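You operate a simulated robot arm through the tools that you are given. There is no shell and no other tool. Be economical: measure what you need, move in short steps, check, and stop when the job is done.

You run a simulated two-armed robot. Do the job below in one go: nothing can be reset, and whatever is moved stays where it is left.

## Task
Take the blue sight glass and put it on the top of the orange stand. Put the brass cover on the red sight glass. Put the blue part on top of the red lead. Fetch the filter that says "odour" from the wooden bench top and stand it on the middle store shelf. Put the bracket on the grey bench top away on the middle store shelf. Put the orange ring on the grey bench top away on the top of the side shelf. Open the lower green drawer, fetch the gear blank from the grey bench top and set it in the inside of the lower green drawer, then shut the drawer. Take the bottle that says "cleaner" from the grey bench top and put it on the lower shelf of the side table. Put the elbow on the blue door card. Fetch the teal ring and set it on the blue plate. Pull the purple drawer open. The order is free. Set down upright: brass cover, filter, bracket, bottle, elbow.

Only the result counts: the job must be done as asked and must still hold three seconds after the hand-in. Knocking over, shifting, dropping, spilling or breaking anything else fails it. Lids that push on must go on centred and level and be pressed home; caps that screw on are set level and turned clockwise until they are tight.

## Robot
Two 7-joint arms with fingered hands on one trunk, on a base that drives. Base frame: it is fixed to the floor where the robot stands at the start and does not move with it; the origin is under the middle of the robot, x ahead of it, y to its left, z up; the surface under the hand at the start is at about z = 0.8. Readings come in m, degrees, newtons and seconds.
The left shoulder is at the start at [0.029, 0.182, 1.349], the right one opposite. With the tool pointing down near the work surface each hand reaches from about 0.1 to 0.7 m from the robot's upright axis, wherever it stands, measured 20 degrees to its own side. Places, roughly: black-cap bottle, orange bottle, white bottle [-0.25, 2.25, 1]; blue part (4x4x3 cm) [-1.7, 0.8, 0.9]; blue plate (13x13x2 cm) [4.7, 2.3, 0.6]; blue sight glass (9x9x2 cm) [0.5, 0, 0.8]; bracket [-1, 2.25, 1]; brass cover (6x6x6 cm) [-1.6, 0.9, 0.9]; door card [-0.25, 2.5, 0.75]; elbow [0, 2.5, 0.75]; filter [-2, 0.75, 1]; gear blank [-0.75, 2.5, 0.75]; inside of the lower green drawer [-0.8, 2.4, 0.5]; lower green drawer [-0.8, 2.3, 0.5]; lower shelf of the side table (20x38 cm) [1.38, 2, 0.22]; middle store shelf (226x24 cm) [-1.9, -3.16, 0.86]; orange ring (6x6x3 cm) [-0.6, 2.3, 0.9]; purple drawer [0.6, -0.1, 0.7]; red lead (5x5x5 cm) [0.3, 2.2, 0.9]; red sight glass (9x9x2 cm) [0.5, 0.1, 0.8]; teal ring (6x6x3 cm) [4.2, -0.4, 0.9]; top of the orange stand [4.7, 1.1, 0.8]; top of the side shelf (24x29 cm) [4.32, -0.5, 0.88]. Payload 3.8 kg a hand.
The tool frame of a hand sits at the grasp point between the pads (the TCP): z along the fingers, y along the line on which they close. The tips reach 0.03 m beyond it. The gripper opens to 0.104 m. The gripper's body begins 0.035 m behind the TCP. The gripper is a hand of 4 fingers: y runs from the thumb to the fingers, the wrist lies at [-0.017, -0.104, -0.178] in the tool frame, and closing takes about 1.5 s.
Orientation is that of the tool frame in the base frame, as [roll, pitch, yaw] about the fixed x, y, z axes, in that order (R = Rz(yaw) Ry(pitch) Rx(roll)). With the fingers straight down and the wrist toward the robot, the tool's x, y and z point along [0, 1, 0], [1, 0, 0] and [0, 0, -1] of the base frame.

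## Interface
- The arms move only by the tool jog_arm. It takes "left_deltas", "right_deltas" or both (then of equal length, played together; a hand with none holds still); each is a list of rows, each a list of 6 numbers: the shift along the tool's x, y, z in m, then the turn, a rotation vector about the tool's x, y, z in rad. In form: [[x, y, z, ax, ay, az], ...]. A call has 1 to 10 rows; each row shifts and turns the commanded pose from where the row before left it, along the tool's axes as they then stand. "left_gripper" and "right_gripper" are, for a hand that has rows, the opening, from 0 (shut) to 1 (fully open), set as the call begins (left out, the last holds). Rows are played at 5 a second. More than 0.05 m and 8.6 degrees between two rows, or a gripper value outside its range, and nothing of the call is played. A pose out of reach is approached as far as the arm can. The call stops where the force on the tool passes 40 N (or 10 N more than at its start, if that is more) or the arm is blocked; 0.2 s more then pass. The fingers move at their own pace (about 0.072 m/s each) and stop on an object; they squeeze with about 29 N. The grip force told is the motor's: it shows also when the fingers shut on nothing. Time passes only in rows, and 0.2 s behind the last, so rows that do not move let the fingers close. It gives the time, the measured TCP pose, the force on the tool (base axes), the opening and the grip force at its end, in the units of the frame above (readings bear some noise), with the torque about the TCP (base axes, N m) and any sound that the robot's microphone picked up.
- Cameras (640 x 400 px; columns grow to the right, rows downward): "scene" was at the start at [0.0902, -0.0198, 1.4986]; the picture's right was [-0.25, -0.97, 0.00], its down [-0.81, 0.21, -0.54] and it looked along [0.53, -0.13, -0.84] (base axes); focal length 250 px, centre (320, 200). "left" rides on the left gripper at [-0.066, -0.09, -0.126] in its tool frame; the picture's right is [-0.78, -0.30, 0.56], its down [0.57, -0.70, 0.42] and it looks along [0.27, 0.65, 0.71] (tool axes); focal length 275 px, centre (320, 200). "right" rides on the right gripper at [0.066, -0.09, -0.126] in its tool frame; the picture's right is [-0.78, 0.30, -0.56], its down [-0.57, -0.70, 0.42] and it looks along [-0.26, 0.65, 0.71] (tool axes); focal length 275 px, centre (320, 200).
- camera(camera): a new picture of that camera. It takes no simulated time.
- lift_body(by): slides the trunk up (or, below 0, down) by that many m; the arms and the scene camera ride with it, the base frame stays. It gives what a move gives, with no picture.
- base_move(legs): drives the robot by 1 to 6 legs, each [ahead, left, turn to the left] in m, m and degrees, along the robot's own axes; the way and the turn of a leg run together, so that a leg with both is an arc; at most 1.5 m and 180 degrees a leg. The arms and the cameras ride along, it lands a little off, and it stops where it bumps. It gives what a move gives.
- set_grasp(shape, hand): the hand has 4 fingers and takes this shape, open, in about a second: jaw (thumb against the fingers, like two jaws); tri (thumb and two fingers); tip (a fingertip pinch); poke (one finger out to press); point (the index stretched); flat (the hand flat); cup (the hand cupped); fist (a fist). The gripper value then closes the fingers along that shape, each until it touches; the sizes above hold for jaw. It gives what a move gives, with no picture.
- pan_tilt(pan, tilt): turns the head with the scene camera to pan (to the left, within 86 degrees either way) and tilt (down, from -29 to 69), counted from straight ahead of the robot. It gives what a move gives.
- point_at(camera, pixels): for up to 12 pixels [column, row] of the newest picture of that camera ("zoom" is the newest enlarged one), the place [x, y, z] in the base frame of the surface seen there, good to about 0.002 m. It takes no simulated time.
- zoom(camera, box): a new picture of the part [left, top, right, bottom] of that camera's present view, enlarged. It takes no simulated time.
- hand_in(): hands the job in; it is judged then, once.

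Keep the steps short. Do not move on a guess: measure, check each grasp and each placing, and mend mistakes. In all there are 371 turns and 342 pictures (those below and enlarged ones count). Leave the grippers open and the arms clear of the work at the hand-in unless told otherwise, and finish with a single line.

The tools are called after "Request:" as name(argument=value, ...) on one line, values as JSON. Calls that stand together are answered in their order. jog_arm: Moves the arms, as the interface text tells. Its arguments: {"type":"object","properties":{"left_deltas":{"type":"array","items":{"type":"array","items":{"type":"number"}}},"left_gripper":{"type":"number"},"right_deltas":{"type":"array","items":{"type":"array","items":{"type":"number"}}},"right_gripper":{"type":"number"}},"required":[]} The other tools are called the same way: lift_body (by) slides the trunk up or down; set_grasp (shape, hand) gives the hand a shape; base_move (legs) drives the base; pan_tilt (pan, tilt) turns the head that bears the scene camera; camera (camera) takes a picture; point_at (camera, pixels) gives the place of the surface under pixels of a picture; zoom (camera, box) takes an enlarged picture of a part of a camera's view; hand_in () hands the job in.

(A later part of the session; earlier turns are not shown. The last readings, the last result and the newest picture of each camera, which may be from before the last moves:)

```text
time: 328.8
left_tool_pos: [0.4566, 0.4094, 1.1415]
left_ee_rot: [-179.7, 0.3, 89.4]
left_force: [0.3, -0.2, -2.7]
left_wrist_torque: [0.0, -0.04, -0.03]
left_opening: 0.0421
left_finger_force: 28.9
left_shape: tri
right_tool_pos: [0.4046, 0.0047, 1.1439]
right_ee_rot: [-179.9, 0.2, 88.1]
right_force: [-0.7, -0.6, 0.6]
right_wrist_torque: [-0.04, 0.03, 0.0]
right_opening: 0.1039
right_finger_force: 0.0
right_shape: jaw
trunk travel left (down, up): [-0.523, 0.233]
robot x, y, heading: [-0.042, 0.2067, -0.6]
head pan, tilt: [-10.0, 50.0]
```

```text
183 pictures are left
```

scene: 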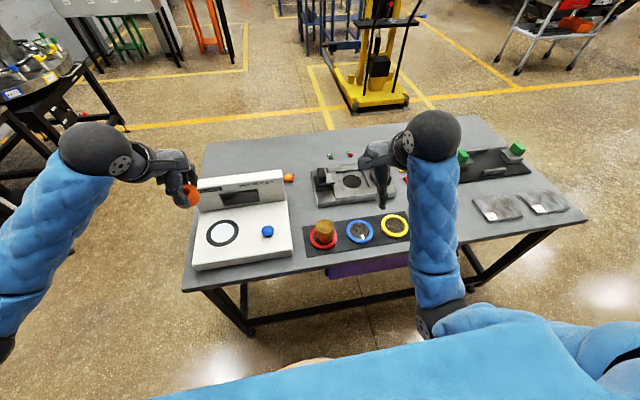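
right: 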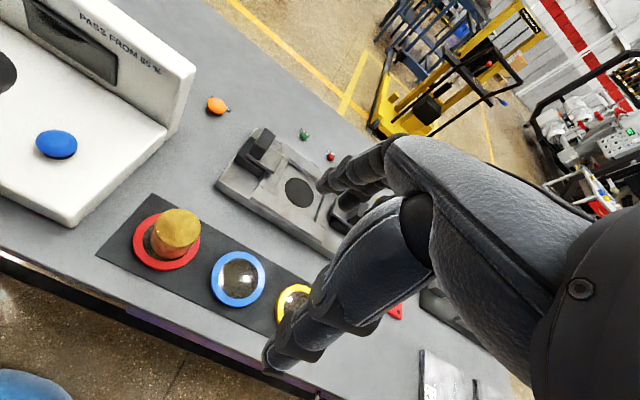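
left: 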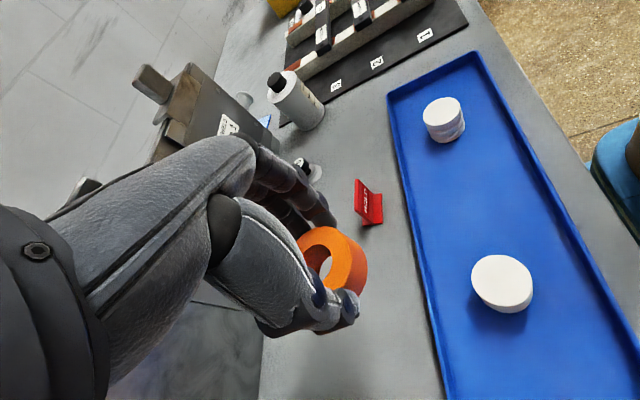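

Request:
zoom(camera="right", box=[190, 230, 290, 320])

Request:
point_at(camera="zoom", pixels=[[210, 210], [415, 230], [310, 110], [320, 330], [235, 140], [400, 300], [240, 290], [390, 150]])

```text
4.44 times, centred on (240, 275) of right
```

zoom: 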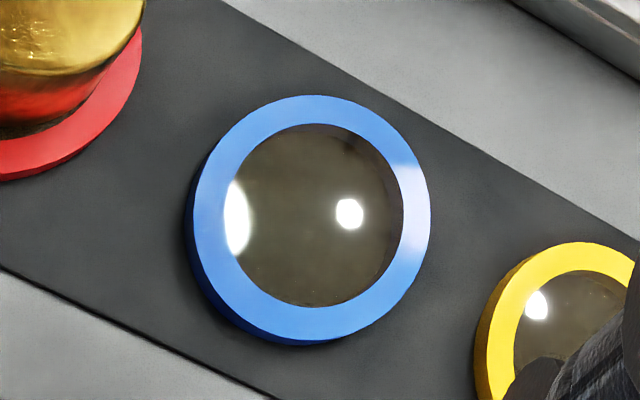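

```text
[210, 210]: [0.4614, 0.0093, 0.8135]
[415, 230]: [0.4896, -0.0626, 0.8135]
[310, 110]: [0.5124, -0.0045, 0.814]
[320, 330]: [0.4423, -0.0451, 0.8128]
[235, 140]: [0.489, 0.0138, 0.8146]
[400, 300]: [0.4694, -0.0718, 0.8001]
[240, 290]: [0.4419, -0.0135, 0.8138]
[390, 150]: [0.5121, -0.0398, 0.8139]
```

Request:
jog_arm(right_deltas=[[-0.0141, 0.0365, 0, 0, 0, 0], [-0.0142, 0.0364, 0, 0, 0, 0], [0, 0, 0.045, 0, 0, 0], [0, 0, 0.045, 0, 0, 0], [0, 0, 0.045, 0, 0, 0], [0, 0, 0.045, 0, 0, 0], [0, 0, 0.045, 0, 0, 0]])

Request:
camera(camera="right")

Request:
zoom(camera="scene", box=[290, 170, 430, 270])

```text
time: 330.4
left_tool_pos: [0.4562, 0.4092, 1.1426]
left_ee_rot: [-179.6, 0.4, 89.4]
left_force: [-0.8, -0.7, -2.5]
left_wrist_torque: [-0.03, 0.03, -0.01]
left_opening: 0.042
left_finger_force: 28.7
left_shape: tri
right_tool_pos: [0.4781, -0.0279, 0.9233]
right_ee_rot: [-179.9, 0.0, 88.0]
right_force: [-0.2, -0.4, -1.0]
right_wrist_torque: [0.03, -0.03, 0.0]
right_opening: 0.1042
right_finger_force: 0.0
right_shape: jaw
trunk travel left (down, up): [-0.523, 0.233]
robot x, y, heading: [-0.044, 0.2066, -0.4]
head pan, tilt: [-10.0, 50.0]
```

```text
181 pictures are left
```

right: 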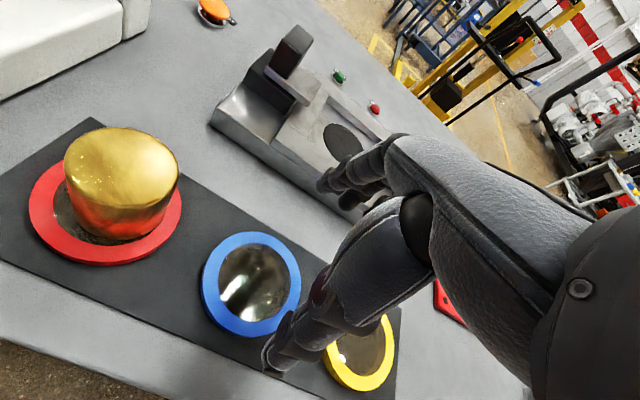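

```text
4.00 times, centred on (360, 220) of scene
```

zoom: 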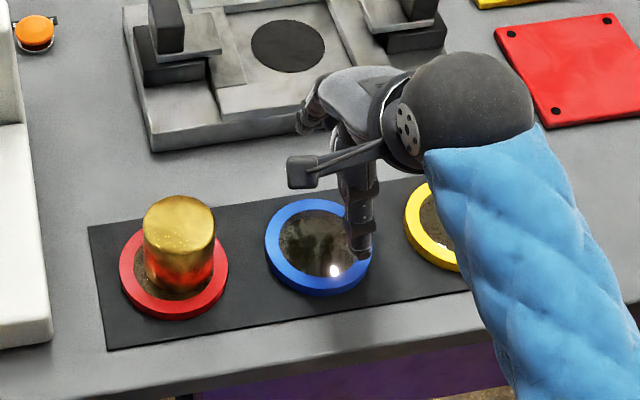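

Request:
jog_arm(right_deltas=[[0.004, -0.002, 0.035, 0, 0, 0], [0, 0, 0.035, 0, 0, 0]])

Request:
camera(camera="right")

Request:
zoom(camera="scene", box=[320, 180, 420, 250])

```text
time: 330.9
left_tool_pos: [0.4551, 0.4084, 1.1418]
left_ee_rot: [-179.5, 0.3, 89.4]
left_force: [0.1, 0.0, -1.4]
left_wrist_torque: [-0.01, -0.03, 0.0]
left_opening: 0.0419
left_finger_force: 28.7
left_shape: tri
right_tool_pos: [0.4761, -0.0236, 0.8529]
right_ee_rot: [-180.0, 0.1, 88.1]
right_force: [0.3, 1.1, -0.2]
right_wrist_torque: [0.0, 0.0, 0.03]
right_opening: 0.104
right_finger_force: 0.1
right_shape: jaw
trunk travel left (down, up): [-0.523, 0.233]
robot x, y, heading: [-0.0477, 0.2038, -0.5]
head pan, tilt: [-10.0, 50.0]
```

```text
179 pictures are left
```

right: 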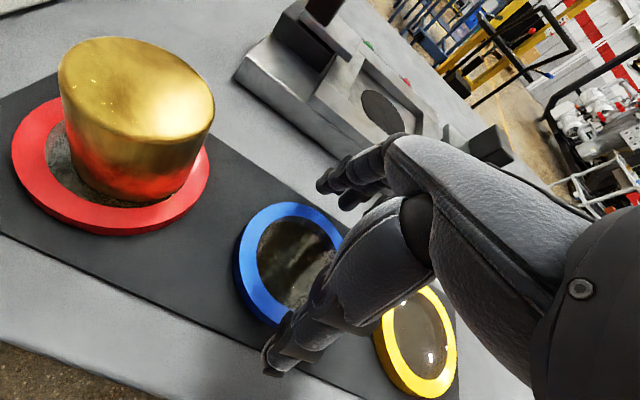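

```text
5.71 times, centred on (370, 215) of scene
```

zoom: 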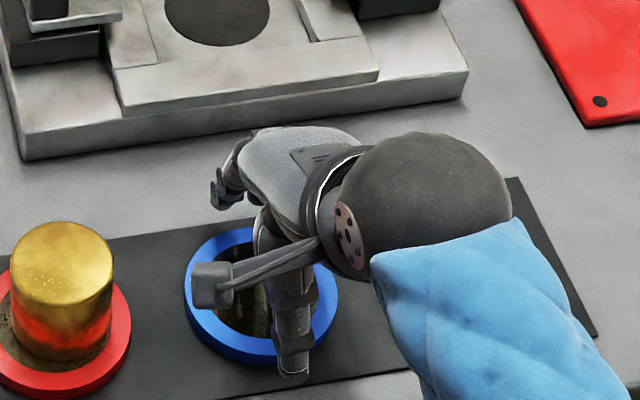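

Request:
jog_arm(right_deltas=[[0, 0, 0.008, 0, 0, 0], [0, 0, 0.008, 0, 0, 0]])

Request:
jog_arm(right_deltas=[[0, 0, 0, 0, 0, 0], [0, 0, 0, 0, 0, 0], [0, 0, 0, 0, 0, 0], [0, 0, 0, 0, 0, 0]], right_gripper=0)

Request:
camera(camera="right")

```text
time: 331.6
left_tool_pos: [0.4563, 0.4099, 1.1444]
left_ee_rot: [-179.7, 0.3, 89.4]
left_force: [-0.2, 0.4, -2.5]
left_wrist_torque: [-0.02, 0.03, 0.04]
left_opening: 0.0417
left_finger_force: 29.1
left_shape: tri
right_tool_pos: [0.4747, -0.0227, 0.8354]
right_ee_rot: [180.0, 0.1, 88.0]
right_force: [-0.5, -0.7, 0.7]
right_wrist_torque: [-0.02, -0.01, 0.0]
right_opening: 0.1042
right_finger_force: 0.1
right_shape: jaw
trunk travel left (down, up): [-0.523, 0.233]
robot x, y, heading: [-0.0448, 0.2034, -0.4]
head pan, tilt: [-10.0, 50.0]
```

```text
time: 332.6
left_tool_pos: [0.4553, 0.4086, 1.1418]
left_ee_rot: [-179.7, 0.4, 89.4]
left_force: [0.6, 0.6, -2.8]
left_wrist_torque: [-0.03, -0.04, -0.02]
left_opening: 0.0418
left_finger_force: 29.5
left_shape: tri
right_tool_pos: [0.4748, -0.0222, 0.8358]
right_ee_rot: [-179.8, 0.1, 88.0]
right_force: [-0.5, 0.4, -0.1]
right_wrist_torque: [-0.01, 0.01, -0.01]
right_opening: 0.0841
right_finger_force: 28.7
right_shape: jaw
trunk travel left (down, up): [-0.523, 0.233]
robot x, y, heading: [-0.0479, 0.2083, -0.3]
head pan, tilt: [-10.0, 50.0]
```

```text
177 pictures are left
```

right: 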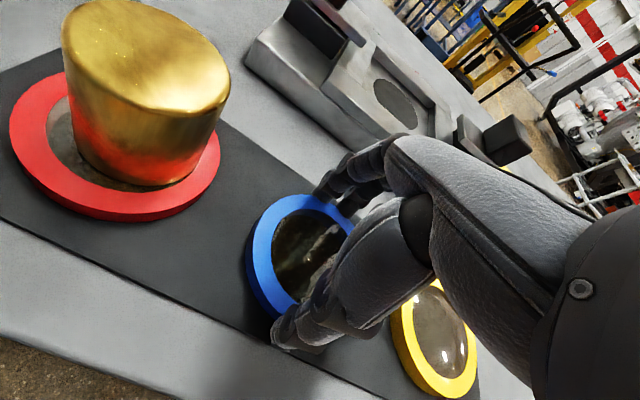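

Request:
jog_arm(right_deltas=[[0, 0, -0.01, 0, 0, 0], [0, 0, -0.02, 0, 0, 0], [0, 0, -0.03, 0, 0, 0], [0, 0, -0.04, 0, 0, 0], [0, 0, -0.04, 0, 0, 0]])

Request:
camera(camera="right")

Request:
zoom(camera="scene", box=[290, 150, 450, 270])

```text
time: 333.8
left_tool_pos: [0.4558, 0.4096, 1.1422]
left_ee_rot: [-179.6, 0.3, 89.4]
left_force: [0.4, 0.7, -2.5]
left_wrist_torque: [-0.06, -0.02, 0.01]
left_opening: 0.0417
left_finger_force: 28.9
left_shape: tri
right_tool_pos: [0.4726, -0.0218, 0.9736]
right_ee_rot: [-179.9, 0.2, 88.0]
right_force: [1.1, -0.1, -1.5]
right_wrist_torque: [-0.01, 0.03, 0.0]
right_opening: 0.0842
right_finger_force: 28.9
right_shape: jaw
trunk travel left (down, up): [-0.523, 0.233]
robot x, y, heading: [-0.0486, 0.2072, -0.5]
head pan, tilt: [-10.0, 50.0]
```

```text
176 pictures are left
```

right: 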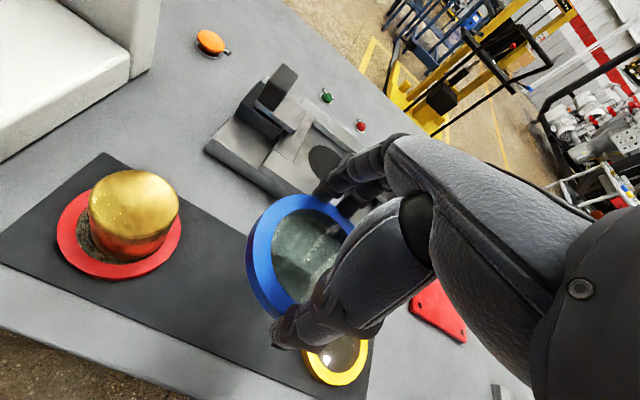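

```text
3.33 times, centred on (370, 210) of scene
```

zoom: 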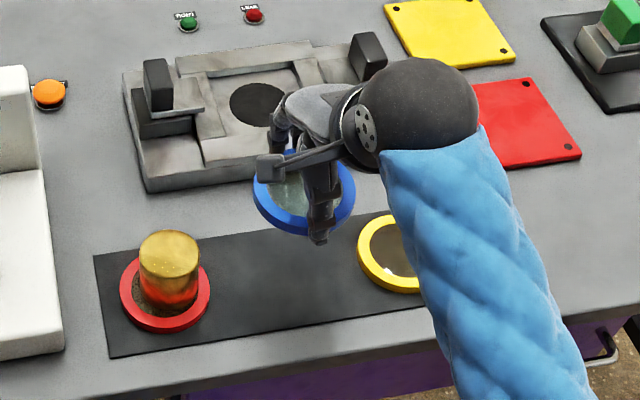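

Glass is held level. I carry both parts to the far area. First out and through the corridor at y ≈ 1.05.

Request:
jog_arm(right_deltas=[[0, -0.03, -0.035, 0, 0, 0], [0, -0.03, -0.035, 0, 0, 0]])

Request:
base_move(legs=[[-0.55, 0, 0.4], [0, 0.87, 0], [1.2, 0, 0]])

Request:
pan_tilt(pan=0, tilt=20)

Request:
camera(camera="scene")

```text
time: 334.4
left_tool_pos: [0.4555, 0.409, 1.1425]
left_ee_rot: [-179.6, 0.4, 89.4]
left_force: [0.3, 0.2, -2.8]
left_wrist_torque: [-0.05, -0.02, 0.0]
left_opening: 0.0419
left_finger_force: 29.1
left_shape: tri
right_tool_pos: [0.4137, -0.0166, 1.0435]
right_ee_rot: [-179.9, 0.1, 88.0]
right_force: [0.2, -1.1, -1.8]
right_wrist_torque: [-0.02, -0.03, -0.02]
right_opening: 0.0843
right_finger_force: 29.0
right_shape: jaw
trunk travel left (down, up): [-0.523, 0.233]
robot x, y, heading: [-0.0463, 0.2063, -0.1]
head pan, tilt: [-10.0, 50.0]
```

```text
time: 347.6
left_tool_pos: [1.1191, 1.2723, 1.1416]
left_ee_rot: [-179.6, 0.2, 88.7]
left_force: [0.2, 1.1, -3.1]
left_wrist_torque: [-0.04, -0.02, -0.04]
left_opening: 0.0419
left_finger_force: 29.4
left_shape: tri
right_tool_pos: [1.0754, 0.848, 1.0432]
right_ee_rot: [-179.9, 0.2, 87.4]
right_force: [0.8, 0.1, -1.7]
right_wrist_torque: [0.02, -0.02, -0.04]
right_opening: 0.0841
right_finger_force: 29.5
right_shape: jaw
trunk travel left (down, up): [-0.523, 0.233]
robot x, y, heading: [0.6167, 1.0745, -1.1]
head pan, tilt: [-10.0, 50.0]
```

```text
time: 348.5
left_tool_pos: [1.1204, 1.2729, 1.1418]
left_ee_rot: [-179.6, 0.3, 88.7]
left_force: [-0.3, 1.0, -2.8]
left_wrist_torque: [0.01, -0.03, 0.01]
left_opening: 0.0419
left_finger_force: 28.5
left_shape: tri
right_tool_pos: [1.0746, 0.8485, 1.0437]
right_ee_rot: [-179.9, 0.2, 87.3]
right_force: [0.4, -0.3, -1.9]
right_wrist_torque: [0.01, -0.03, 0.01]
right_opening: 0.0842
right_finger_force: 29.1
right_shape: jaw
trunk travel left (down, up): [-0.523, 0.233]
robot x, y, heading: [0.6162, 1.0736, -1.1]
head pan, tilt: [0.0, 20.0]
```

```text
174 pictures are left
```

scene: 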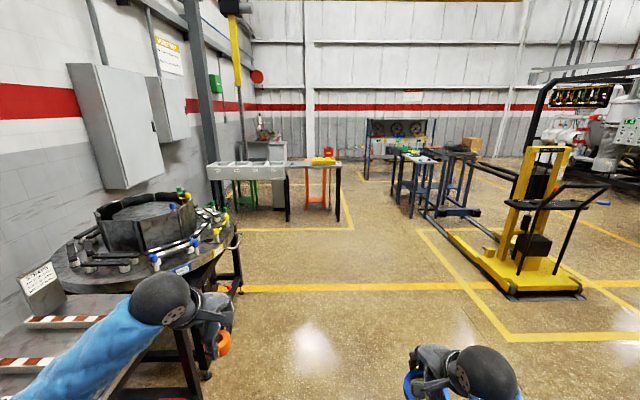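

Request:
zoom(camera="scene", box=[195, 110, 495, 230])

Request:
point_at(camera="scene", pixels=[[320, 160], [283, 165], [230, 165], [335, 205], [265, 145], [400, 155], [418, 160], [455, 152], [510, 290], [240, 290], [440, 215], [380, 140]])

```text
2.13 times, centred on (345, 170) of scene
```

zoom: 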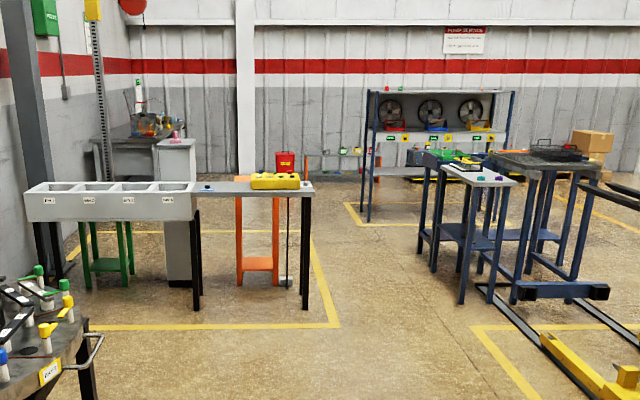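

```text
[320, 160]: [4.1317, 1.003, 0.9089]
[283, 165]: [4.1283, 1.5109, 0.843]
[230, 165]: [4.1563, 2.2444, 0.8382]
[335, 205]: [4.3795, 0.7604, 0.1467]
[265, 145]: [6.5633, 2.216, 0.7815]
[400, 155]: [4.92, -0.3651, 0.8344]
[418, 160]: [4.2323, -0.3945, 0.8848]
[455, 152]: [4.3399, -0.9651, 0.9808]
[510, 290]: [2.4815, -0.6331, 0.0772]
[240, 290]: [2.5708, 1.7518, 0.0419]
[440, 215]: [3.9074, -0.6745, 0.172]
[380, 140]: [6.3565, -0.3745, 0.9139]
```

Request:
base_move(legs=[[0, -0.15, 1.1], [1.4, 0, 0], [1.3, 0, 0]])

Request:
camera(camera="scene")

```text
time: 362.6
left_tool_pos: [3.8015, 1.2399, 1.1416]
left_ee_rot: [-179.6, 0.3, 93.2]
left_force: [-0.3, 0.1, -2.9]
left_wrist_torque: [0.0, -0.03, 0.01]
left_opening: 0.0422
left_finger_force: 29.2
left_shape: tri
right_tool_pos: [3.7893, 0.8127, 1.0444]
right_ee_rot: [-180.0, 0.1, 91.8]
right_force: [0.2, 0.7, -2.1]
right_wrist_torque: [0.01, 0.03, 0.05]
right_opening: 0.084
right_finger_force: 28.9
right_shape: jaw
trunk travel left (down, up): [-0.523, 0.233]
robot x, y, heading: [3.3148, 1.0051, 3.3]
head pan, tilt: [0.0, 20.0]
```

```text
172 pictures are left
```

scene: 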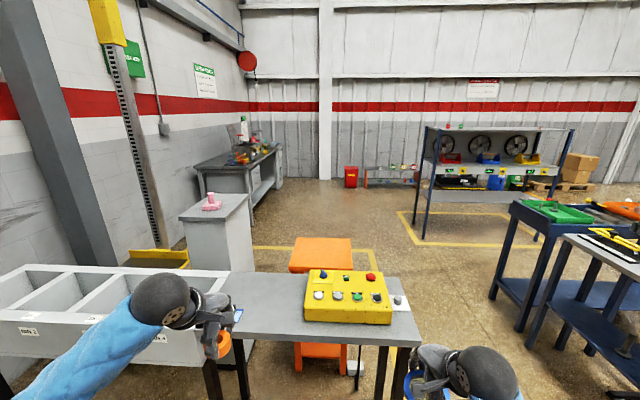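

Request:
base_move(legs=[[-0.05, -0.72, -3.3], [0.7, 0, 0]])

Request:
pan_tilt(pan=-40, tilt=35)

Request:
camera(camera="scene")

Request:
pan_tilt(pan=35, tilt=35)

Request:
camera(camera="scene")

```text
time: 369.8
left_tool_pos: [4.4764, 0.4878, 1.1421]
left_ee_rot: [-179.5, 0.3, 88.2]
left_force: [0.1, 0.1, -2.1]
left_wrist_torque: [-0.07, -0.01, 0.02]
left_opening: 0.0418
left_finger_force: 28.8
left_shape: tri
right_tool_pos: [4.4267, 0.0616, 1.0433]
right_ee_rot: [-179.9, 0.0, 86.8]
right_force: [-0.9, 0.1, -1.9]
right_wrist_torque: [0.01, 0.01, 0.01]
right_opening: 0.0838
right_finger_force: 28.6
right_shape: jaw
trunk travel left (down, up): [-0.523, 0.233]
robot x, y, heading: [3.9671, 0.2971, -1.4]
head pan, tilt: [0.0, 20.0]
```

```text
time: 370.9
left_tool_pos: [4.4755, 0.4878, 1.1417]
left_ee_rot: [-179.6, 0.2, 88.2]
left_force: [-0.5, 0.6, -3.0]
left_wrist_torque: [-0.02, -0.02, 0.01]
left_opening: 0.0419
left_finger_force: 28.7
left_shape: tri
right_tool_pos: [4.4252, 0.0625, 1.0435]
right_ee_rot: [-179.9, 0.1, 86.8]
right_force: [-0.8, 0.6, -1.5]
right_wrist_torque: [0.0, -0.01, 0.03]
right_opening: 0.0843
right_finger_force: 29.0
right_shape: jaw
trunk travel left (down, up): [-0.523, 0.233]
robot x, y, heading: [3.9706, 0.2934, -1.5]
head pan, tilt: [-40.0, 35.0]
```

```text
171 pictures are left
```

scene: 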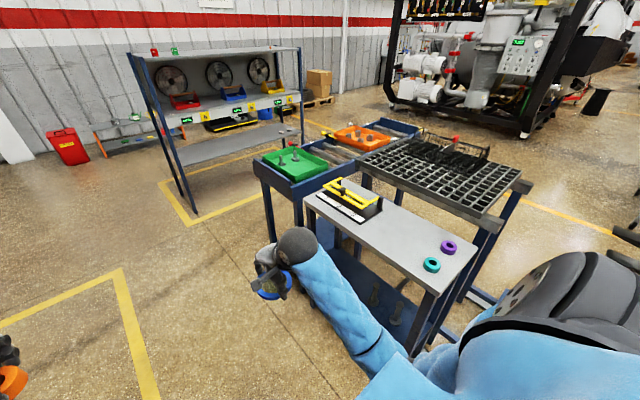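

```text
time: 372.4
left_tool_pos: [4.4761, 0.4876, 1.141]
left_ee_rot: [-179.5, 0.4, 88.2]
left_force: [0.0, 0.2, -2.0]
left_wrist_torque: [-0.01, -0.02, -0.01]
left_opening: 0.0414
left_finger_force: 29.0
left_shape: tri
right_tool_pos: [4.4258, 0.0616, 1.0444]
right_ee_rot: [-179.8, 0.1, 86.7]
right_force: [0.0, 0.5, -1.7]
right_wrist_torque: [-0.03, -0.04, -0.05]
right_opening: 0.084
right_finger_force: 29.1
right_shape: jaw
trunk travel left (down, up): [-0.523, 0.233]
robot x, y, heading: [3.9696, 0.29, -1.5]
head pan, tilt: [35.0, 35.0]
```

```text
170 pictures are left
```

scene: 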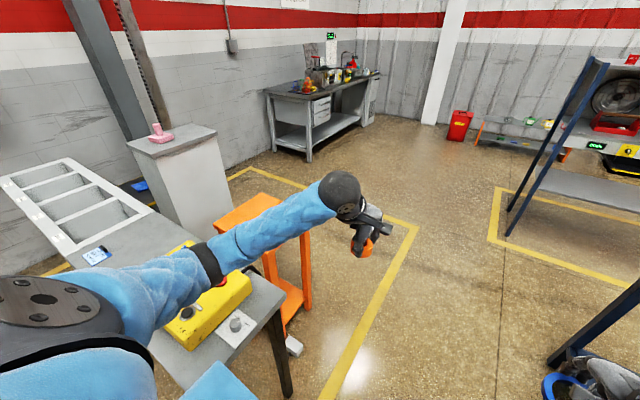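

Request:
pan_tilt(pan=-40, tilt=35)

Request:
camera(camera="scene")

Request:
point_at(camera="scene", pixels=[[306, 205], [435, 292], [470, 262], [432, 260], [449, 243], [390, 235], [345, 180], [400, 205], [350, 200], [425, 230], [290, 165]])

Request:
zoom(camera="scene", box=[290, 160, 490, 300])

```text
time: 373.8
left_tool_pos: [4.4756, 0.4879, 1.1423]
left_ee_rot: [-179.6, 0.3, 88.2]
left_force: [0.0, -0.2, -1.9]
left_wrist_torque: [0.0, 0.03, 0.01]
left_opening: 0.0418
left_finger_force: 29.0
left_shape: tri
right_tool_pos: [4.4279, 0.0614, 1.0438]
right_ee_rot: [-180.0, 0.1, 86.8]
right_force: [0.1, 0.2, -2.0]
right_wrist_torque: [0.0, 0.01, -0.02]
right_opening: 0.084
right_finger_force: 29.5
right_shape: jaw
trunk travel left (down, up): [-0.523, 0.233]
robot x, y, heading: [3.9701, 0.2957, -1.6]
head pan, tilt: [-40.0, 35.0]
```

```text
169 pictures are left
```

scene: 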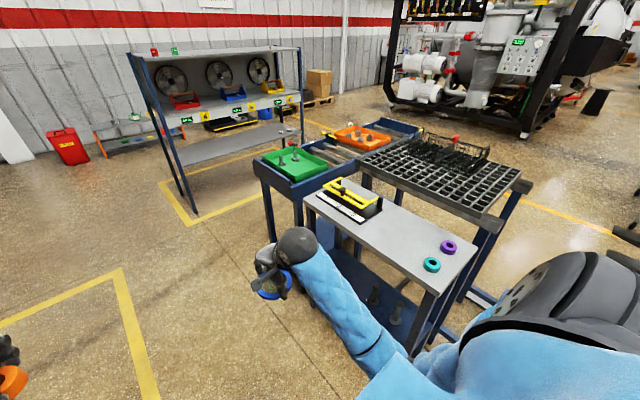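

```text
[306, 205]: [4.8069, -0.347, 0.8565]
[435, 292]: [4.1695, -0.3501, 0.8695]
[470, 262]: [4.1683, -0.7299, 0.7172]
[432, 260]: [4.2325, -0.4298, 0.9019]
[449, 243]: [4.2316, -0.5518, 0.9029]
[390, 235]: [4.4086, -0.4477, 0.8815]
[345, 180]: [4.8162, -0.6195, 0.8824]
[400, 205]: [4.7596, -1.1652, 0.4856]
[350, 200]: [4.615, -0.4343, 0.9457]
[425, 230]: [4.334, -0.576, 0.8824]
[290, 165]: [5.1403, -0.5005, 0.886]
```

```text
2.86 times, centred on (390, 230) of scene
```

zoom: 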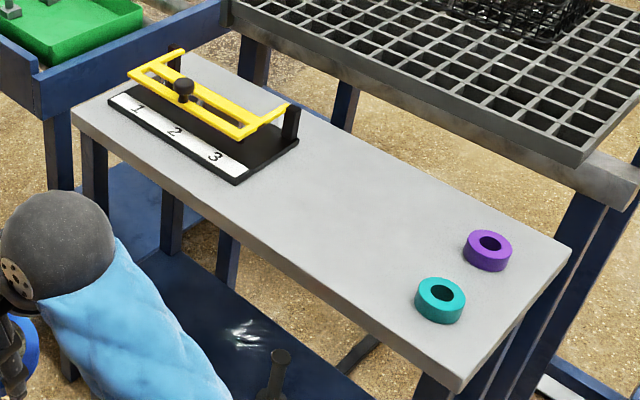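

Request:
base_move(legs=[[0.18, 0, 0], [0, 0, -88.4], [0.2, 0, 0]])

Request:
pan_tilt(pan=10, tilt=50)

Request:
camera(camera="scene")

```text
time: 380.3
left_tool_pos: [4.3466, -0.4155, 1.142]
left_ee_rot: [-179.5, 0.2, -1.1]
left_force: [0.1, 0.2, -2.9]
left_wrist_torque: [0.01, 0.04, -0.05]
left_opening: 0.0415
left_finger_force: 29.2
left_shape: tri
right_tool_pos: [3.922, -0.3709, 1.0424]
right_ee_rot: [-179.8, 0.2, -2.5]
right_force: [-0.6, -0.3, -2.0]
right_wrist_torque: [0.01, -0.01, 0.02]
right_opening: 0.0842
right_finger_force: 29.4
right_shape: jaw
trunk travel left (down, up): [-0.523, 0.233]
robot x, y, heading: [4.1493, 0.0906, -90.8]
head pan, tilt: [-40.0, 35.0]
```

```text
time: 381.5
left_tool_pos: [4.3463, -0.4137, 1.1429]
left_ee_rot: [-179.5, 0.3, -1.1]
left_force: [-0.2, -0.8, -2.6]
left_wrist_torque: [0.0, 0.03, -0.03]
left_opening: 0.0416
left_finger_force: 29.1
left_shape: tri
right_tool_pos: [3.9214, -0.3704, 1.0444]
right_ee_rot: [-179.9, 0.1, -2.5]
right_force: [0.0, -0.6, -2.6]
right_wrist_torque: [0.02, 0.0, 0.03]
right_opening: 0.0839
right_finger_force: 29.4
right_shape: jaw
trunk travel left (down, up): [-0.523, 0.233]
robot x, y, heading: [4.1488, 0.0902, -90.8]
head pan, tilt: [10.0, 50.0]
```

```text
167 pictures are left
```

scene: 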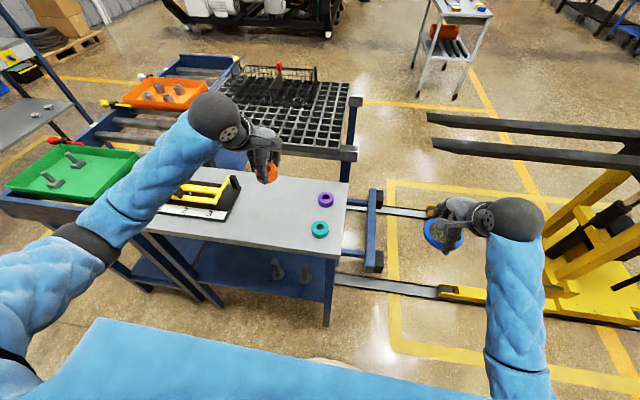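

Request:
jog_arm(left_deltas=[[0.005, 0.043, 0, 0, 0, 0], [0.005, 0.043, 0, 0, 0, 0], [0, 0, 0.045, 0, 0, 0], [0, 0, 0.045, 0, 0, 0], [0, 0, 0.045, 0, 0, 0], [0, 0, 0.04, 0, 0, 0], [0, 0, 0.03, 0, 0, 0]])

Request:
camera(camera="left")

Request:
zoom(camera="scene", box=[190, 140, 370, 260])

```text
time: 383.1
left_tool_pos: [4.3536, -0.497, 0.934]
left_ee_rot: [-179.6, 0.3, -1.1]
left_force: [-0.4, 0.0, -3.3]
left_wrist_torque: [0.0, 0.05, -0.01]
left_opening: 0.0417
left_finger_force: 29.0
left_shape: tri
right_tool_pos: [3.9214, -0.3698, 1.0433]
right_ee_rot: [-179.9, 0.1, -2.5]
right_force: [-0.8, -0.9, -1.6]
right_wrist_torque: [0.01, 0.0, -0.02]
right_opening: 0.0841
right_finger_force: 28.9
right_shape: jaw
trunk travel left (down, up): [-0.523, 0.233]
robot x, y, heading: [4.1455, 0.0867, -90.8]
head pan, tilt: [10.0, 50.0]
```

```text
166 pictures are left
```

left: 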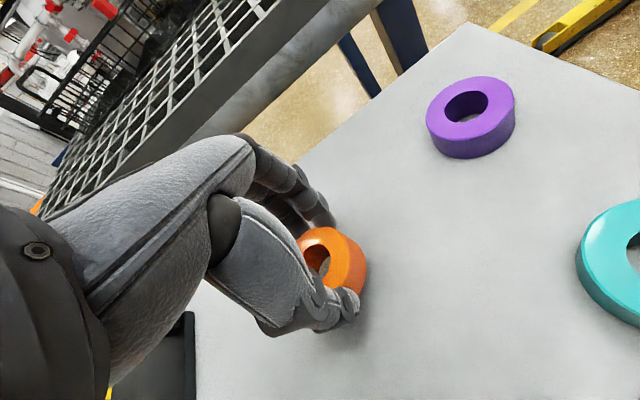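

```text
3.33 times, centred on (280, 200) of scene
```

zoom: 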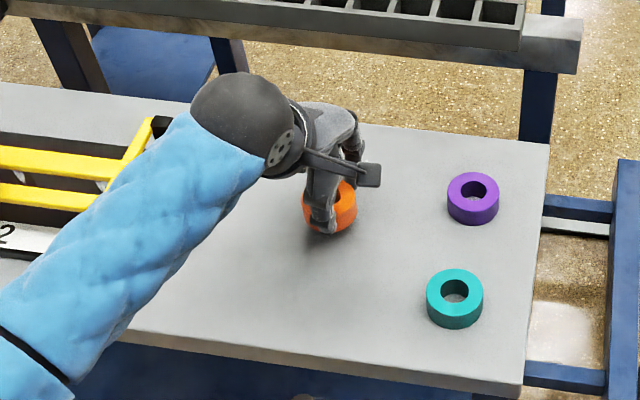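

Request:
jog_arm(left_deltas=[[0, 0, 0.01, 0, 0, 0], [0, 0, 0.004, 0, 0, 0], [0, 0, 0.002, 0, 0, 0]])

```text
time: 383.9
left_tool_pos: [4.3544, -0.4991, 0.9205]
left_ee_rot: [-179.7, 0.3, -1.1]
left_force: [-0.6, -0.2, -1.7]
left_wrist_torque: [-0.01, -0.01, -0.01]
left_opening: 0.0412
left_finger_force: 29.7
left_shape: tri
right_tool_pos: [3.9204, -0.3703, 1.0443]
right_ee_rot: [-179.9, 0.1, -2.5]
right_force: [-0.3, 1.0, -2.7]
right_wrist_torque: [-0.01, 0.01, 0.0]
right_opening: 0.0842
right_finger_force: 29.1
right_shape: jaw
trunk travel left (down, up): [-0.523, 0.233]
robot x, y, heading: [4.1502, 0.0876, -90.9]
head pan, tilt: [10.0, 50.0]
```

Request:
jog_arm(left_deltas=[[0, 0, 0.002, 0, 0, 0], [0, 0, 0.0015, 0, 0, 0]])

```text
time: 384.5
left_tool_pos: [4.3539, -0.4984, 0.9189]
left_ee_rot: [-179.9, 0.5, -1.1]
left_force: [0.3, 2.6, 8.9]
left_wrist_torque: [0.04, 0.01, 0.0]
left_opening: 0.0414
left_finger_force: 29.3
left_shape: tri
right_tool_pos: [3.9208, -0.3695, 1.044]
right_ee_rot: [-179.9, 0.1, -2.4]
right_force: [0.1, -0.3, -1.6]
right_wrist_torque: [0.03, 0.0, -0.01]
right_opening: 0.0842
right_finger_force: 29.1
right_shape: jaw
trunk travel left (down, up): [-0.523, 0.233]
robot x, y, heading: [4.1509, 0.0879, -90.9]
head pan, tilt: [10.0, 50.0]
```

Contact. I release, rise, and measure the teal ring.

Request:
jog_arm(left_deltas=[[0, 0, 0, 0, 0, 0], [0, 0, 0, 0, 0, 0], [0, 0, 0, 0, 0, 0], [0, 0, -0.03, 0, 0, 0], [0, 0, -0.045, 0, 0, 0], [0, 0, -0.045, 0, 0, 0]], left_gripper=0.75)

Request:
zoom(camera="scene", box=[240, 170, 360, 260])

```text
time: 385.9
left_tool_pos: [4.353, -0.5002, 1.0359]
left_ee_rot: [-179.5, 0.3, -1.2]
left_force: [0.3, -0.2, -0.3]
left_wrist_torque: [-0.01, 0.01, -0.03]
left_opening: 0.0779
left_finger_force: 0.0
left_shape: tri
right_tool_pos: [3.9217, -0.3691, 1.0438]
right_ee_rot: [-179.9, 0.0, -2.6]
right_force: [-0.5, -0.5, -2.4]
right_wrist_torque: [-0.02, -0.02, -0.02]
right_opening: 0.0839
right_finger_force: 28.7
right_shape: jaw
trunk travel left (down, up): [-0.523, 0.233]
robot x, y, heading: [4.1485, 0.0882, -90.6]
head pan, tilt: [10.0, 50.0]
```

```text
4.44 times, centred on (300, 215) of scene
```

zoom: 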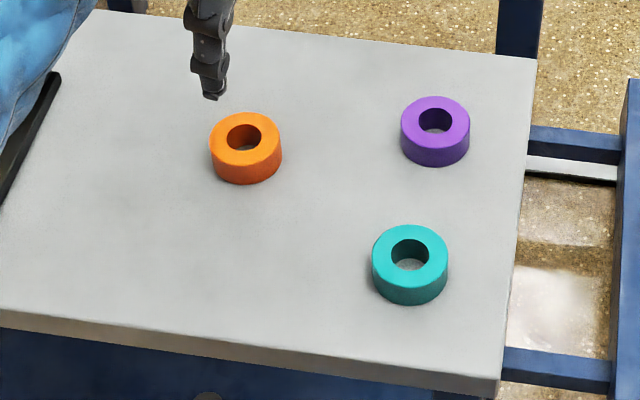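

Request:
point_at(camera="zoom", pixels=[[376, 255], [444, 258], [412, 229], [410, 283], [385, 235], [437, 277], [405, 130], [466, 130], [246, 118]])

```text
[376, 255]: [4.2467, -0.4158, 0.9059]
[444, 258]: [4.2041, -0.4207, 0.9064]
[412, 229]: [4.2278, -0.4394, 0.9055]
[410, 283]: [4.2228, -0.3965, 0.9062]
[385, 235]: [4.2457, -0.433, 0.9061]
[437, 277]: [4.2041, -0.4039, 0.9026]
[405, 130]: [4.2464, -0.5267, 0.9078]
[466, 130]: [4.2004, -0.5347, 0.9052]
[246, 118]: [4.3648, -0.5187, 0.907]
```

Request:
jog_arm(left_deltas=[[-0.042, -0.0265, 0, 0, 0, 0], [-0.042, -0.0265, 0, 0, 0, 0], [-0.0445, -0.0265, 0, 0, 0, 0], [0, 0, 0.04, 0, 0, 0]])

Request:
camera(camera="left")

```text
refused: row 3 steps farther than a row can; nothing moved
```

```text
163 pictures are left
```

left: 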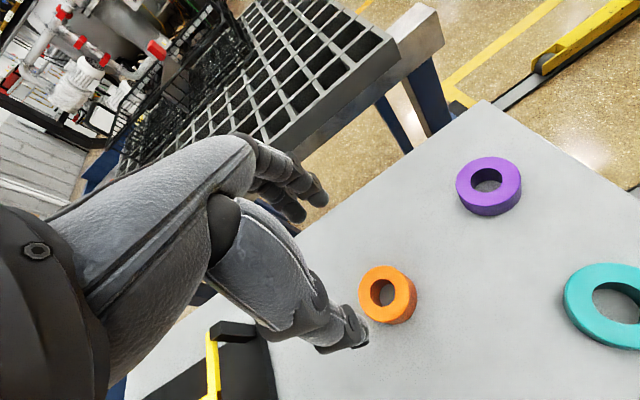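

Request:
jog_arm(left_deltas=[[-0.032, -0.02, 0, 0, 0, 0], [-0.032, -0.02, 0, 0, 0, 0], [-0.032, -0.02, 0, 0, 0, 0], [-0.0325, -0.0195, 0, 0, 0, 0], [0, 0, 0.04, 0, 0, 0]])

Request:
camera(camera="left")

```text
time: 387.1
left_tool_pos: [4.2321, -0.42, 0.9945]
left_ee_rot: [-179.6, 0.3, -1.1]
left_force: [-0.4, -0.6, 0.0]
left_wrist_torque: [0.0, -0.01, -0.01]
left_opening: 0.0777
left_finger_force: 0.0
left_shape: tri
right_tool_pos: [3.9219, -0.3705, 1.0424]
right_ee_rot: [-179.9, 0.1, -2.5]
right_force: [-0.3, 0.3, -1.9]
right_wrist_torque: [0.0, 0.0, -0.02]
right_opening: 0.0837
right_finger_force: 29.3
right_shape: jaw
trunk travel left (down, up): [-0.523, 0.233]
robot x, y, heading: [4.1466, 0.0869, -90.6]
head pan, tilt: [10.0, 50.0]
```

```text
162 pictures are left
```

left: 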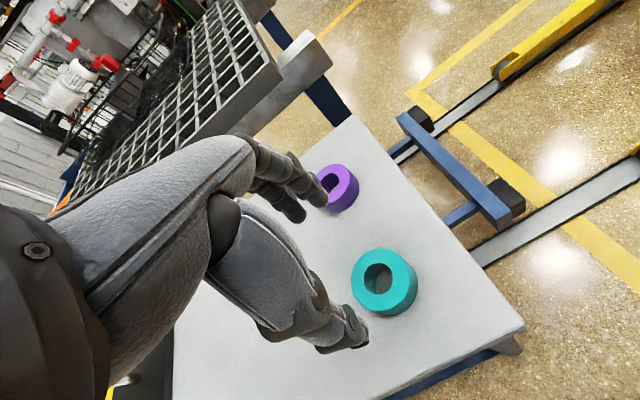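

Request:
jog_arm(left_deltas=[[-0.006, -0.001, 0.03, 0, 0, 0], [0, 0, 0.03, 0, 0, 0], [0, 0, 0.019, 0, 0, 0]])

Request:
camera(camera="left")

Request:
jog_arm(left_deltas=[[0, 0, 0, 0, 0, 0], [0, 0, 0, 0, 0, 0], [0, 0, 0, 0, 0, 0], [0, 0, 0, 0, 0, 0]], left_gripper=0)

```text
time: 387.9
left_tool_pos: [4.2224, -0.4154, 0.9169]
left_ee_rot: [-179.6, 0.3, -1.1]
left_force: [0.7, -1.3, -0.3]
left_wrist_torque: [0.01, 0.0, 0.03]
left_opening: 0.0775
left_finger_force: 0.0
left_shape: tri
right_tool_pos: [3.9207, -0.3695, 1.0436]
right_ee_rot: [-179.9, 0.1, -2.5]
right_force: [0.2, -0.3, -2.6]
right_wrist_torque: [0.02, -0.02, -0.03]
right_opening: 0.0839
right_finger_force: 28.7
right_shape: jaw
trunk travel left (down, up): [-0.523, 0.233]
robot x, y, heading: [4.1464, 0.0895, -90.6]
head pan, tilt: [10.0, 50.0]
```

```text
161 pictures are left
```

left: 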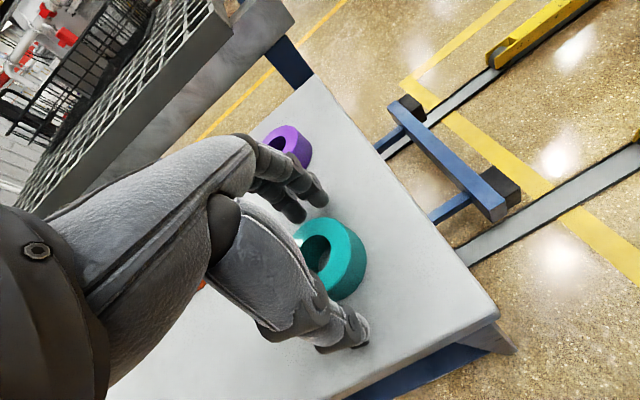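

```text
time: 388.9
left_tool_pos: [4.2205, -0.4142, 0.9183]
left_ee_rot: [-179.5, 0.3, -1.1]
left_force: [-0.6, 0.3, 0.4]
left_wrist_torque: [0.0, 0.01, -0.02]
left_opening: 0.0433
left_finger_force: 28.8
left_shape: tri
right_tool_pos: [3.9221, -0.3695, 1.0439]
right_ee_rot: [-180.0, 0.1, -2.6]
right_force: [0.1, 0.4, -1.3]
right_wrist_torque: [0.01, 0.0, -0.03]
right_opening: 0.0842
right_finger_force: 29.1
right_shape: jaw
trunk travel left (down, up): [-0.523, 0.233]
robot x, y, heading: [4.1456, 0.0887, -90.8]
head pan, tilt: [10.0, 50.0]
```

Request:
jog_arm(left_deltas=[[0, 0, -0.02, 0, 0, 0], [0, 0, -0.04, 0, 0, 0], [0, 0, -0.045, 0, 0, 0], [0, 0, -0.045, 0, 0, 0], [0.03, -0.02, -0.03, 0, 0, 0], [0.04, 0, 0, 0, 0, 0]])

Request:
camera(camera="scene")

```text
time: 390.3
left_tool_pos: [4.292, -0.3977, 1.0958]
left_ee_rot: [-179.6, 0.4, -1.2]
left_force: [0.7, -1.3, -2.8]
left_wrist_torque: [0.01, 0.01, 0.04]
left_opening: 0.043
left_finger_force: 29.0
left_shape: tri
right_tool_pos: [3.9213, -0.3696, 1.0427]
right_ee_rot: [-179.9, 0.0, -2.5]
right_force: [-0.3, -0.1, -2.4]
right_wrist_torque: [-0.01, -0.02, -0.02]
right_opening: 0.0844
right_finger_force: 28.7
right_shape: jaw
trunk travel left (down, up): [-0.523, 0.233]
robot x, y, heading: [4.1491, 0.0897, -90.9]
head pan, tilt: [10.0, 50.0]
```

```text
160 pictures are left
```

scene: 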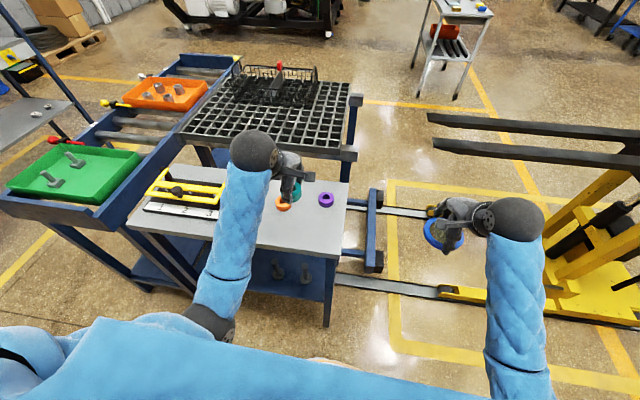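

Request:
base_move(legs=[[-0.22, 0, 0], [0, 0.45, 0], [0, 0, 180]])

Request:
pan_tilt(pan=0, tilt=40)

Request:
camera(camera="scene")

```text
time: 401.5
left_tool_pos: [4.5022, 0.802, 1.095]
left_ee_rot: [-179.6, 0.2, 174.3]
left_force: [0.5, 0.4, -2.5]
left_wrist_torque: [-0.06, -0.02, -0.02]
left_opening: 0.0425
left_finger_force: 28.8
left_shape: tri
right_tool_pos: [4.8685, 0.7451, 1.044]
right_ee_rot: [-179.9, 0.1, 173.0]
right_force: [-0.2, 0.2, -0.6]
right_wrist_torque: [-0.01, -0.03, -0.02]
right_opening: 0.0837
right_finger_force: 28.6
right_shape: jaw
trunk travel left (down, up): [-0.523, 0.233]
robot x, y, heading: [4.6062, 0.3041, 84.5]
head pan, tilt: [10.0, 50.0]
```

```text
time: 402.2
left_tool_pos: [4.5028, 0.8013, 1.0954]
left_ee_rot: [-179.5, 0.3, 174.3]
left_force: [-0.5, -0.3, -2.6]
left_wrist_torque: [-0.04, -0.01, 0.01]
left_opening: 0.0422
left_finger_force: 29.1
left_shape: tri
right_tool_pos: [4.8701, 0.7449, 1.043]
right_ee_rot: [-179.9, 0.1, 173.0]
right_force: [-0.4, 0.6, -1.5]
right_wrist_torque: [0.02, 0.01, 0.01]
right_opening: 0.0838
right_finger_force: 29.1
right_shape: jaw
trunk travel left (down, up): [-0.523, 0.233]
robot x, y, heading: [4.6068, 0.3028, 84.7]
head pan, tilt: [0.0, 40.0]
```

```text
159 pictures are left
```

scene: 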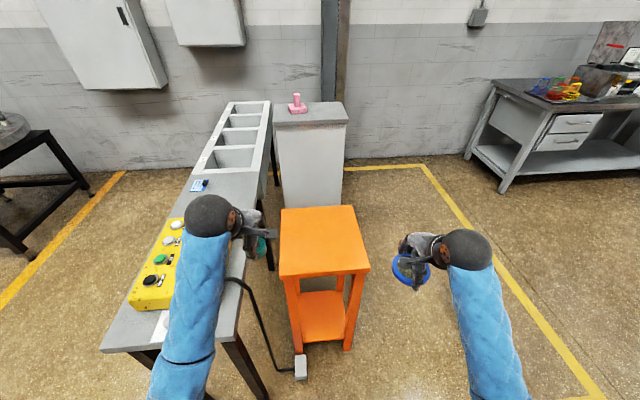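

Request:
point_at(camera="scene", pixels=[[282, 278], [368, 270], [352, 207], [283, 212], [325, 240], [300, 365], [345, 345], [298, 345], [200, 350], [240, 335], [312, 108], [250, 205]])

```text
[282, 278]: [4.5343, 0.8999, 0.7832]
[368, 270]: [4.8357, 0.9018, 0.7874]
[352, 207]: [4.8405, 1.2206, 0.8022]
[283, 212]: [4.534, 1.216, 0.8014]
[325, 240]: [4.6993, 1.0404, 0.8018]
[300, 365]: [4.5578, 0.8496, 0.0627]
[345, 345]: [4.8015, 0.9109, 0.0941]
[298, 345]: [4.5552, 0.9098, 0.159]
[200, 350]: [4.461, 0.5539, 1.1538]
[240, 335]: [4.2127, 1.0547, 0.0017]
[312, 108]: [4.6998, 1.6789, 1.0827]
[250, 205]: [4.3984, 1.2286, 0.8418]
```

Request:
base_move(legs=[[0, 0, 5.3], [0.13, 0, 0]])

Request:
camera(camera="scene")

```text
time: 404.0
left_tool_pos: [4.455, 0.9217, 1.0946]
left_ee_rot: [-179.5, 0.3, 179.8]
left_force: [0.0, 0.0, -2.5]
left_wrist_torque: [-0.03, 0.02, 0.02]
left_opening: 0.0422
left_finger_force: 28.7
left_shape: tri
right_tool_pos: [4.8267, 0.9002, 1.0422]
right_ee_rot: [-179.9, 0.1, 178.3]
right_force: [0.1, 0.5, -1.9]
right_wrist_torque: [-0.03, -0.01, 0.0]
right_opening: 0.0837
right_finger_force: 29.0
right_shape: jaw
trunk travel left (down, up): [-0.523, 0.233]
robot x, y, heading: [4.6096, 0.433, 89.9]
head pan, tilt: [0.0, 40.0]
```

```text
158 pictures are left
```

scene: 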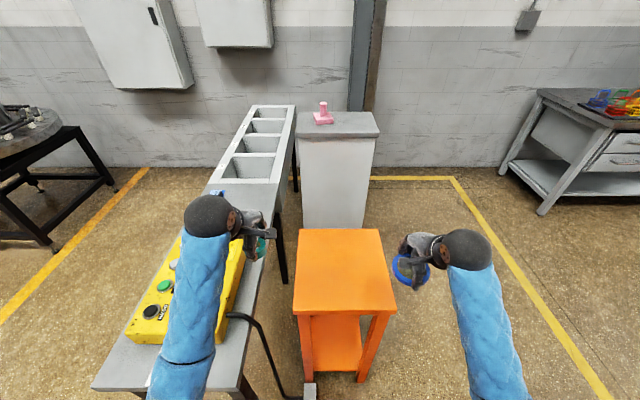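

Request:
jog_arm(right_deltas=[[0.033, 0.037, 0, 0, 0, 0], [0.033, 0.037, 0, 0, 0, 0], [0.033, 0.037, 0, 0, 0, 0], [0.03, 0.037, 0, 0, 0, 0], [0, 0.008, 0.045, 0, 0, 0], [0, 0, 0.045, 0, 0, 0], [0, 0, 0.045, 0, 0, 0], [0, 0, 0.04, 0, 0, 0]])

Request:
zoom(camera="scene", box=[250, 180, 450, 320])

Request:
camera(camera="right")

```text
time: 405.8
left_tool_pos: [4.4553, 0.9222, 1.0943]
left_ee_rot: [-179.6, 0.3, 179.7]
left_force: [0.0, 0.4, -2.4]
left_wrist_torque: [0.01, 0.0, 0.04]
left_opening: 0.0426
left_finger_force: 29.6
left_shape: tri
right_tool_pos: [4.7049, 1.0551, 0.8663]
right_ee_rot: [180.0, 0.1, 178.4]
right_force: [0.4, 0.2, -2.0]
right_wrist_torque: [-0.01, 0.02, -0.02]
right_opening: 0.0836
right_finger_force: 28.7
right_shape: jaw
trunk travel left (down, up): [-0.523, 0.233]
robot x, y, heading: [4.6046, 0.4338, 90.1]
head pan, tilt: [0.0, 40.0]
```

```text
2.86 times, centred on (350, 250) of scene
```

zoom: 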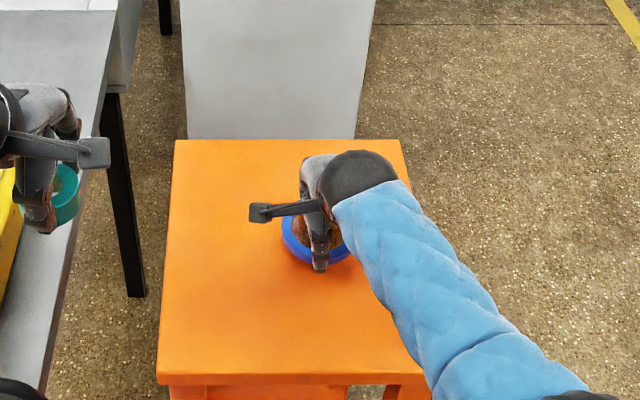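

```text
156 pictures are left
```

right: 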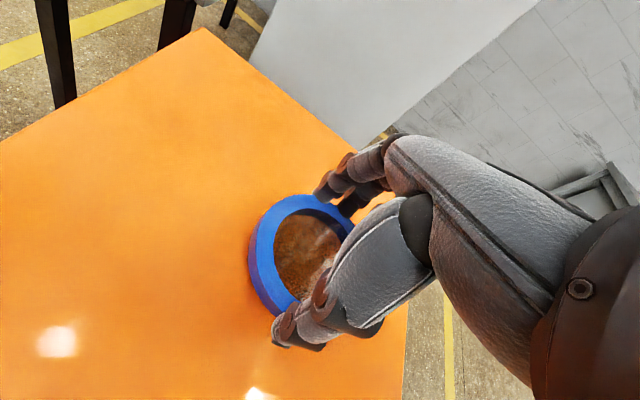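

Well within the stand's top. I lower it in small steps.

Request:
jog_arm(right_deltas=[[0, 0, 0.015, 0, 0, 0], [0, 0, 0.009, 0, 0, 0], [0, 0, 0.003, 0, 0, 0]])

Request:
jog_arm(right_deltas=[[0, 0, 0.002, 0, 0, 0], [0, 0, 0.0015, 0, 0, 0]])

```text
time: 406.6
left_tool_pos: [4.4561, 0.9202, 1.0954]
left_ee_rot: [-179.5, 0.3, 179.7]
left_force: [-0.5, -0.7, -2.3]
left_wrist_torque: [-0.04, -0.03, -0.01]
left_opening: 0.0423
left_finger_force: 29.1
left_shape: tri
right_tool_pos: [4.7031, 1.0559, 0.839]
right_ee_rot: [-179.8, 0.1, 178.5]
right_force: [0.4, -0.2, -1.1]
right_wrist_torque: [0.03, -0.01, 0.01]
right_opening: 0.0839
right_finger_force: 29.0
right_shape: jaw
trunk travel left (down, up): [-0.523, 0.233]
robot x, y, heading: [4.6061, 0.4367, 89.7]
head pan, tilt: [0.0, 40.0]
```

```text
time: 407.2
left_tool_pos: [4.4549, 0.9205, 1.0955]
left_ee_rot: [-179.4, 0.2, 179.7]
left_force: [0.3, -0.3, -2.1]
left_wrist_torque: [0.01, 0.01, -0.01]
left_opening: 0.0424
left_finger_force: 28.8
left_shape: tri
right_tool_pos: [4.7039, 1.0564, 0.8366]
right_ee_rot: [-179.8, 0.1, 178.3]
right_force: [0.3, -0.1, -2.2]
right_wrist_torque: [0.01, 0.03, 0.01]
right_opening: 0.0837
right_finger_force: 28.8
right_shape: jaw
trunk travel left (down, up): [-0.523, 0.233]
robot x, y, heading: [4.6117, 0.4382, 90.0]
head pan, tilt: [0.0, 40.0]
```

Request:
jog_arm(right_deltas=[[0, 0, 0.0015, 0, 0, 0], [0, 0, 0.0015, 0, 0, 0]])

```text
time: 407.8
left_tool_pos: [4.4552, 0.9211, 1.0949]
left_ee_rot: [-179.5, 0.3, 179.6]
left_force: [-0.8, 0.5, -3.1]
left_wrist_torque: [-0.01, 0.0, 0.0]
left_opening: 0.0424
left_finger_force: 28.9
left_shape: tri
right_tool_pos: [4.7032, 1.0559, 0.8343]
right_ee_rot: [-179.8, 0.1, 178.3]
right_force: [0.0, -0.2, -2.3]
right_wrist_torque: [0.01, -0.03, 0.0]
right_opening: 0.0837
right_finger_force: 29.0
right_shape: jaw
trunk travel left (down, up): [-0.523, 0.233]
robot x, y, heading: [4.6066, 0.4348, 90.1]
head pan, tilt: [0.0, 40.0]
```

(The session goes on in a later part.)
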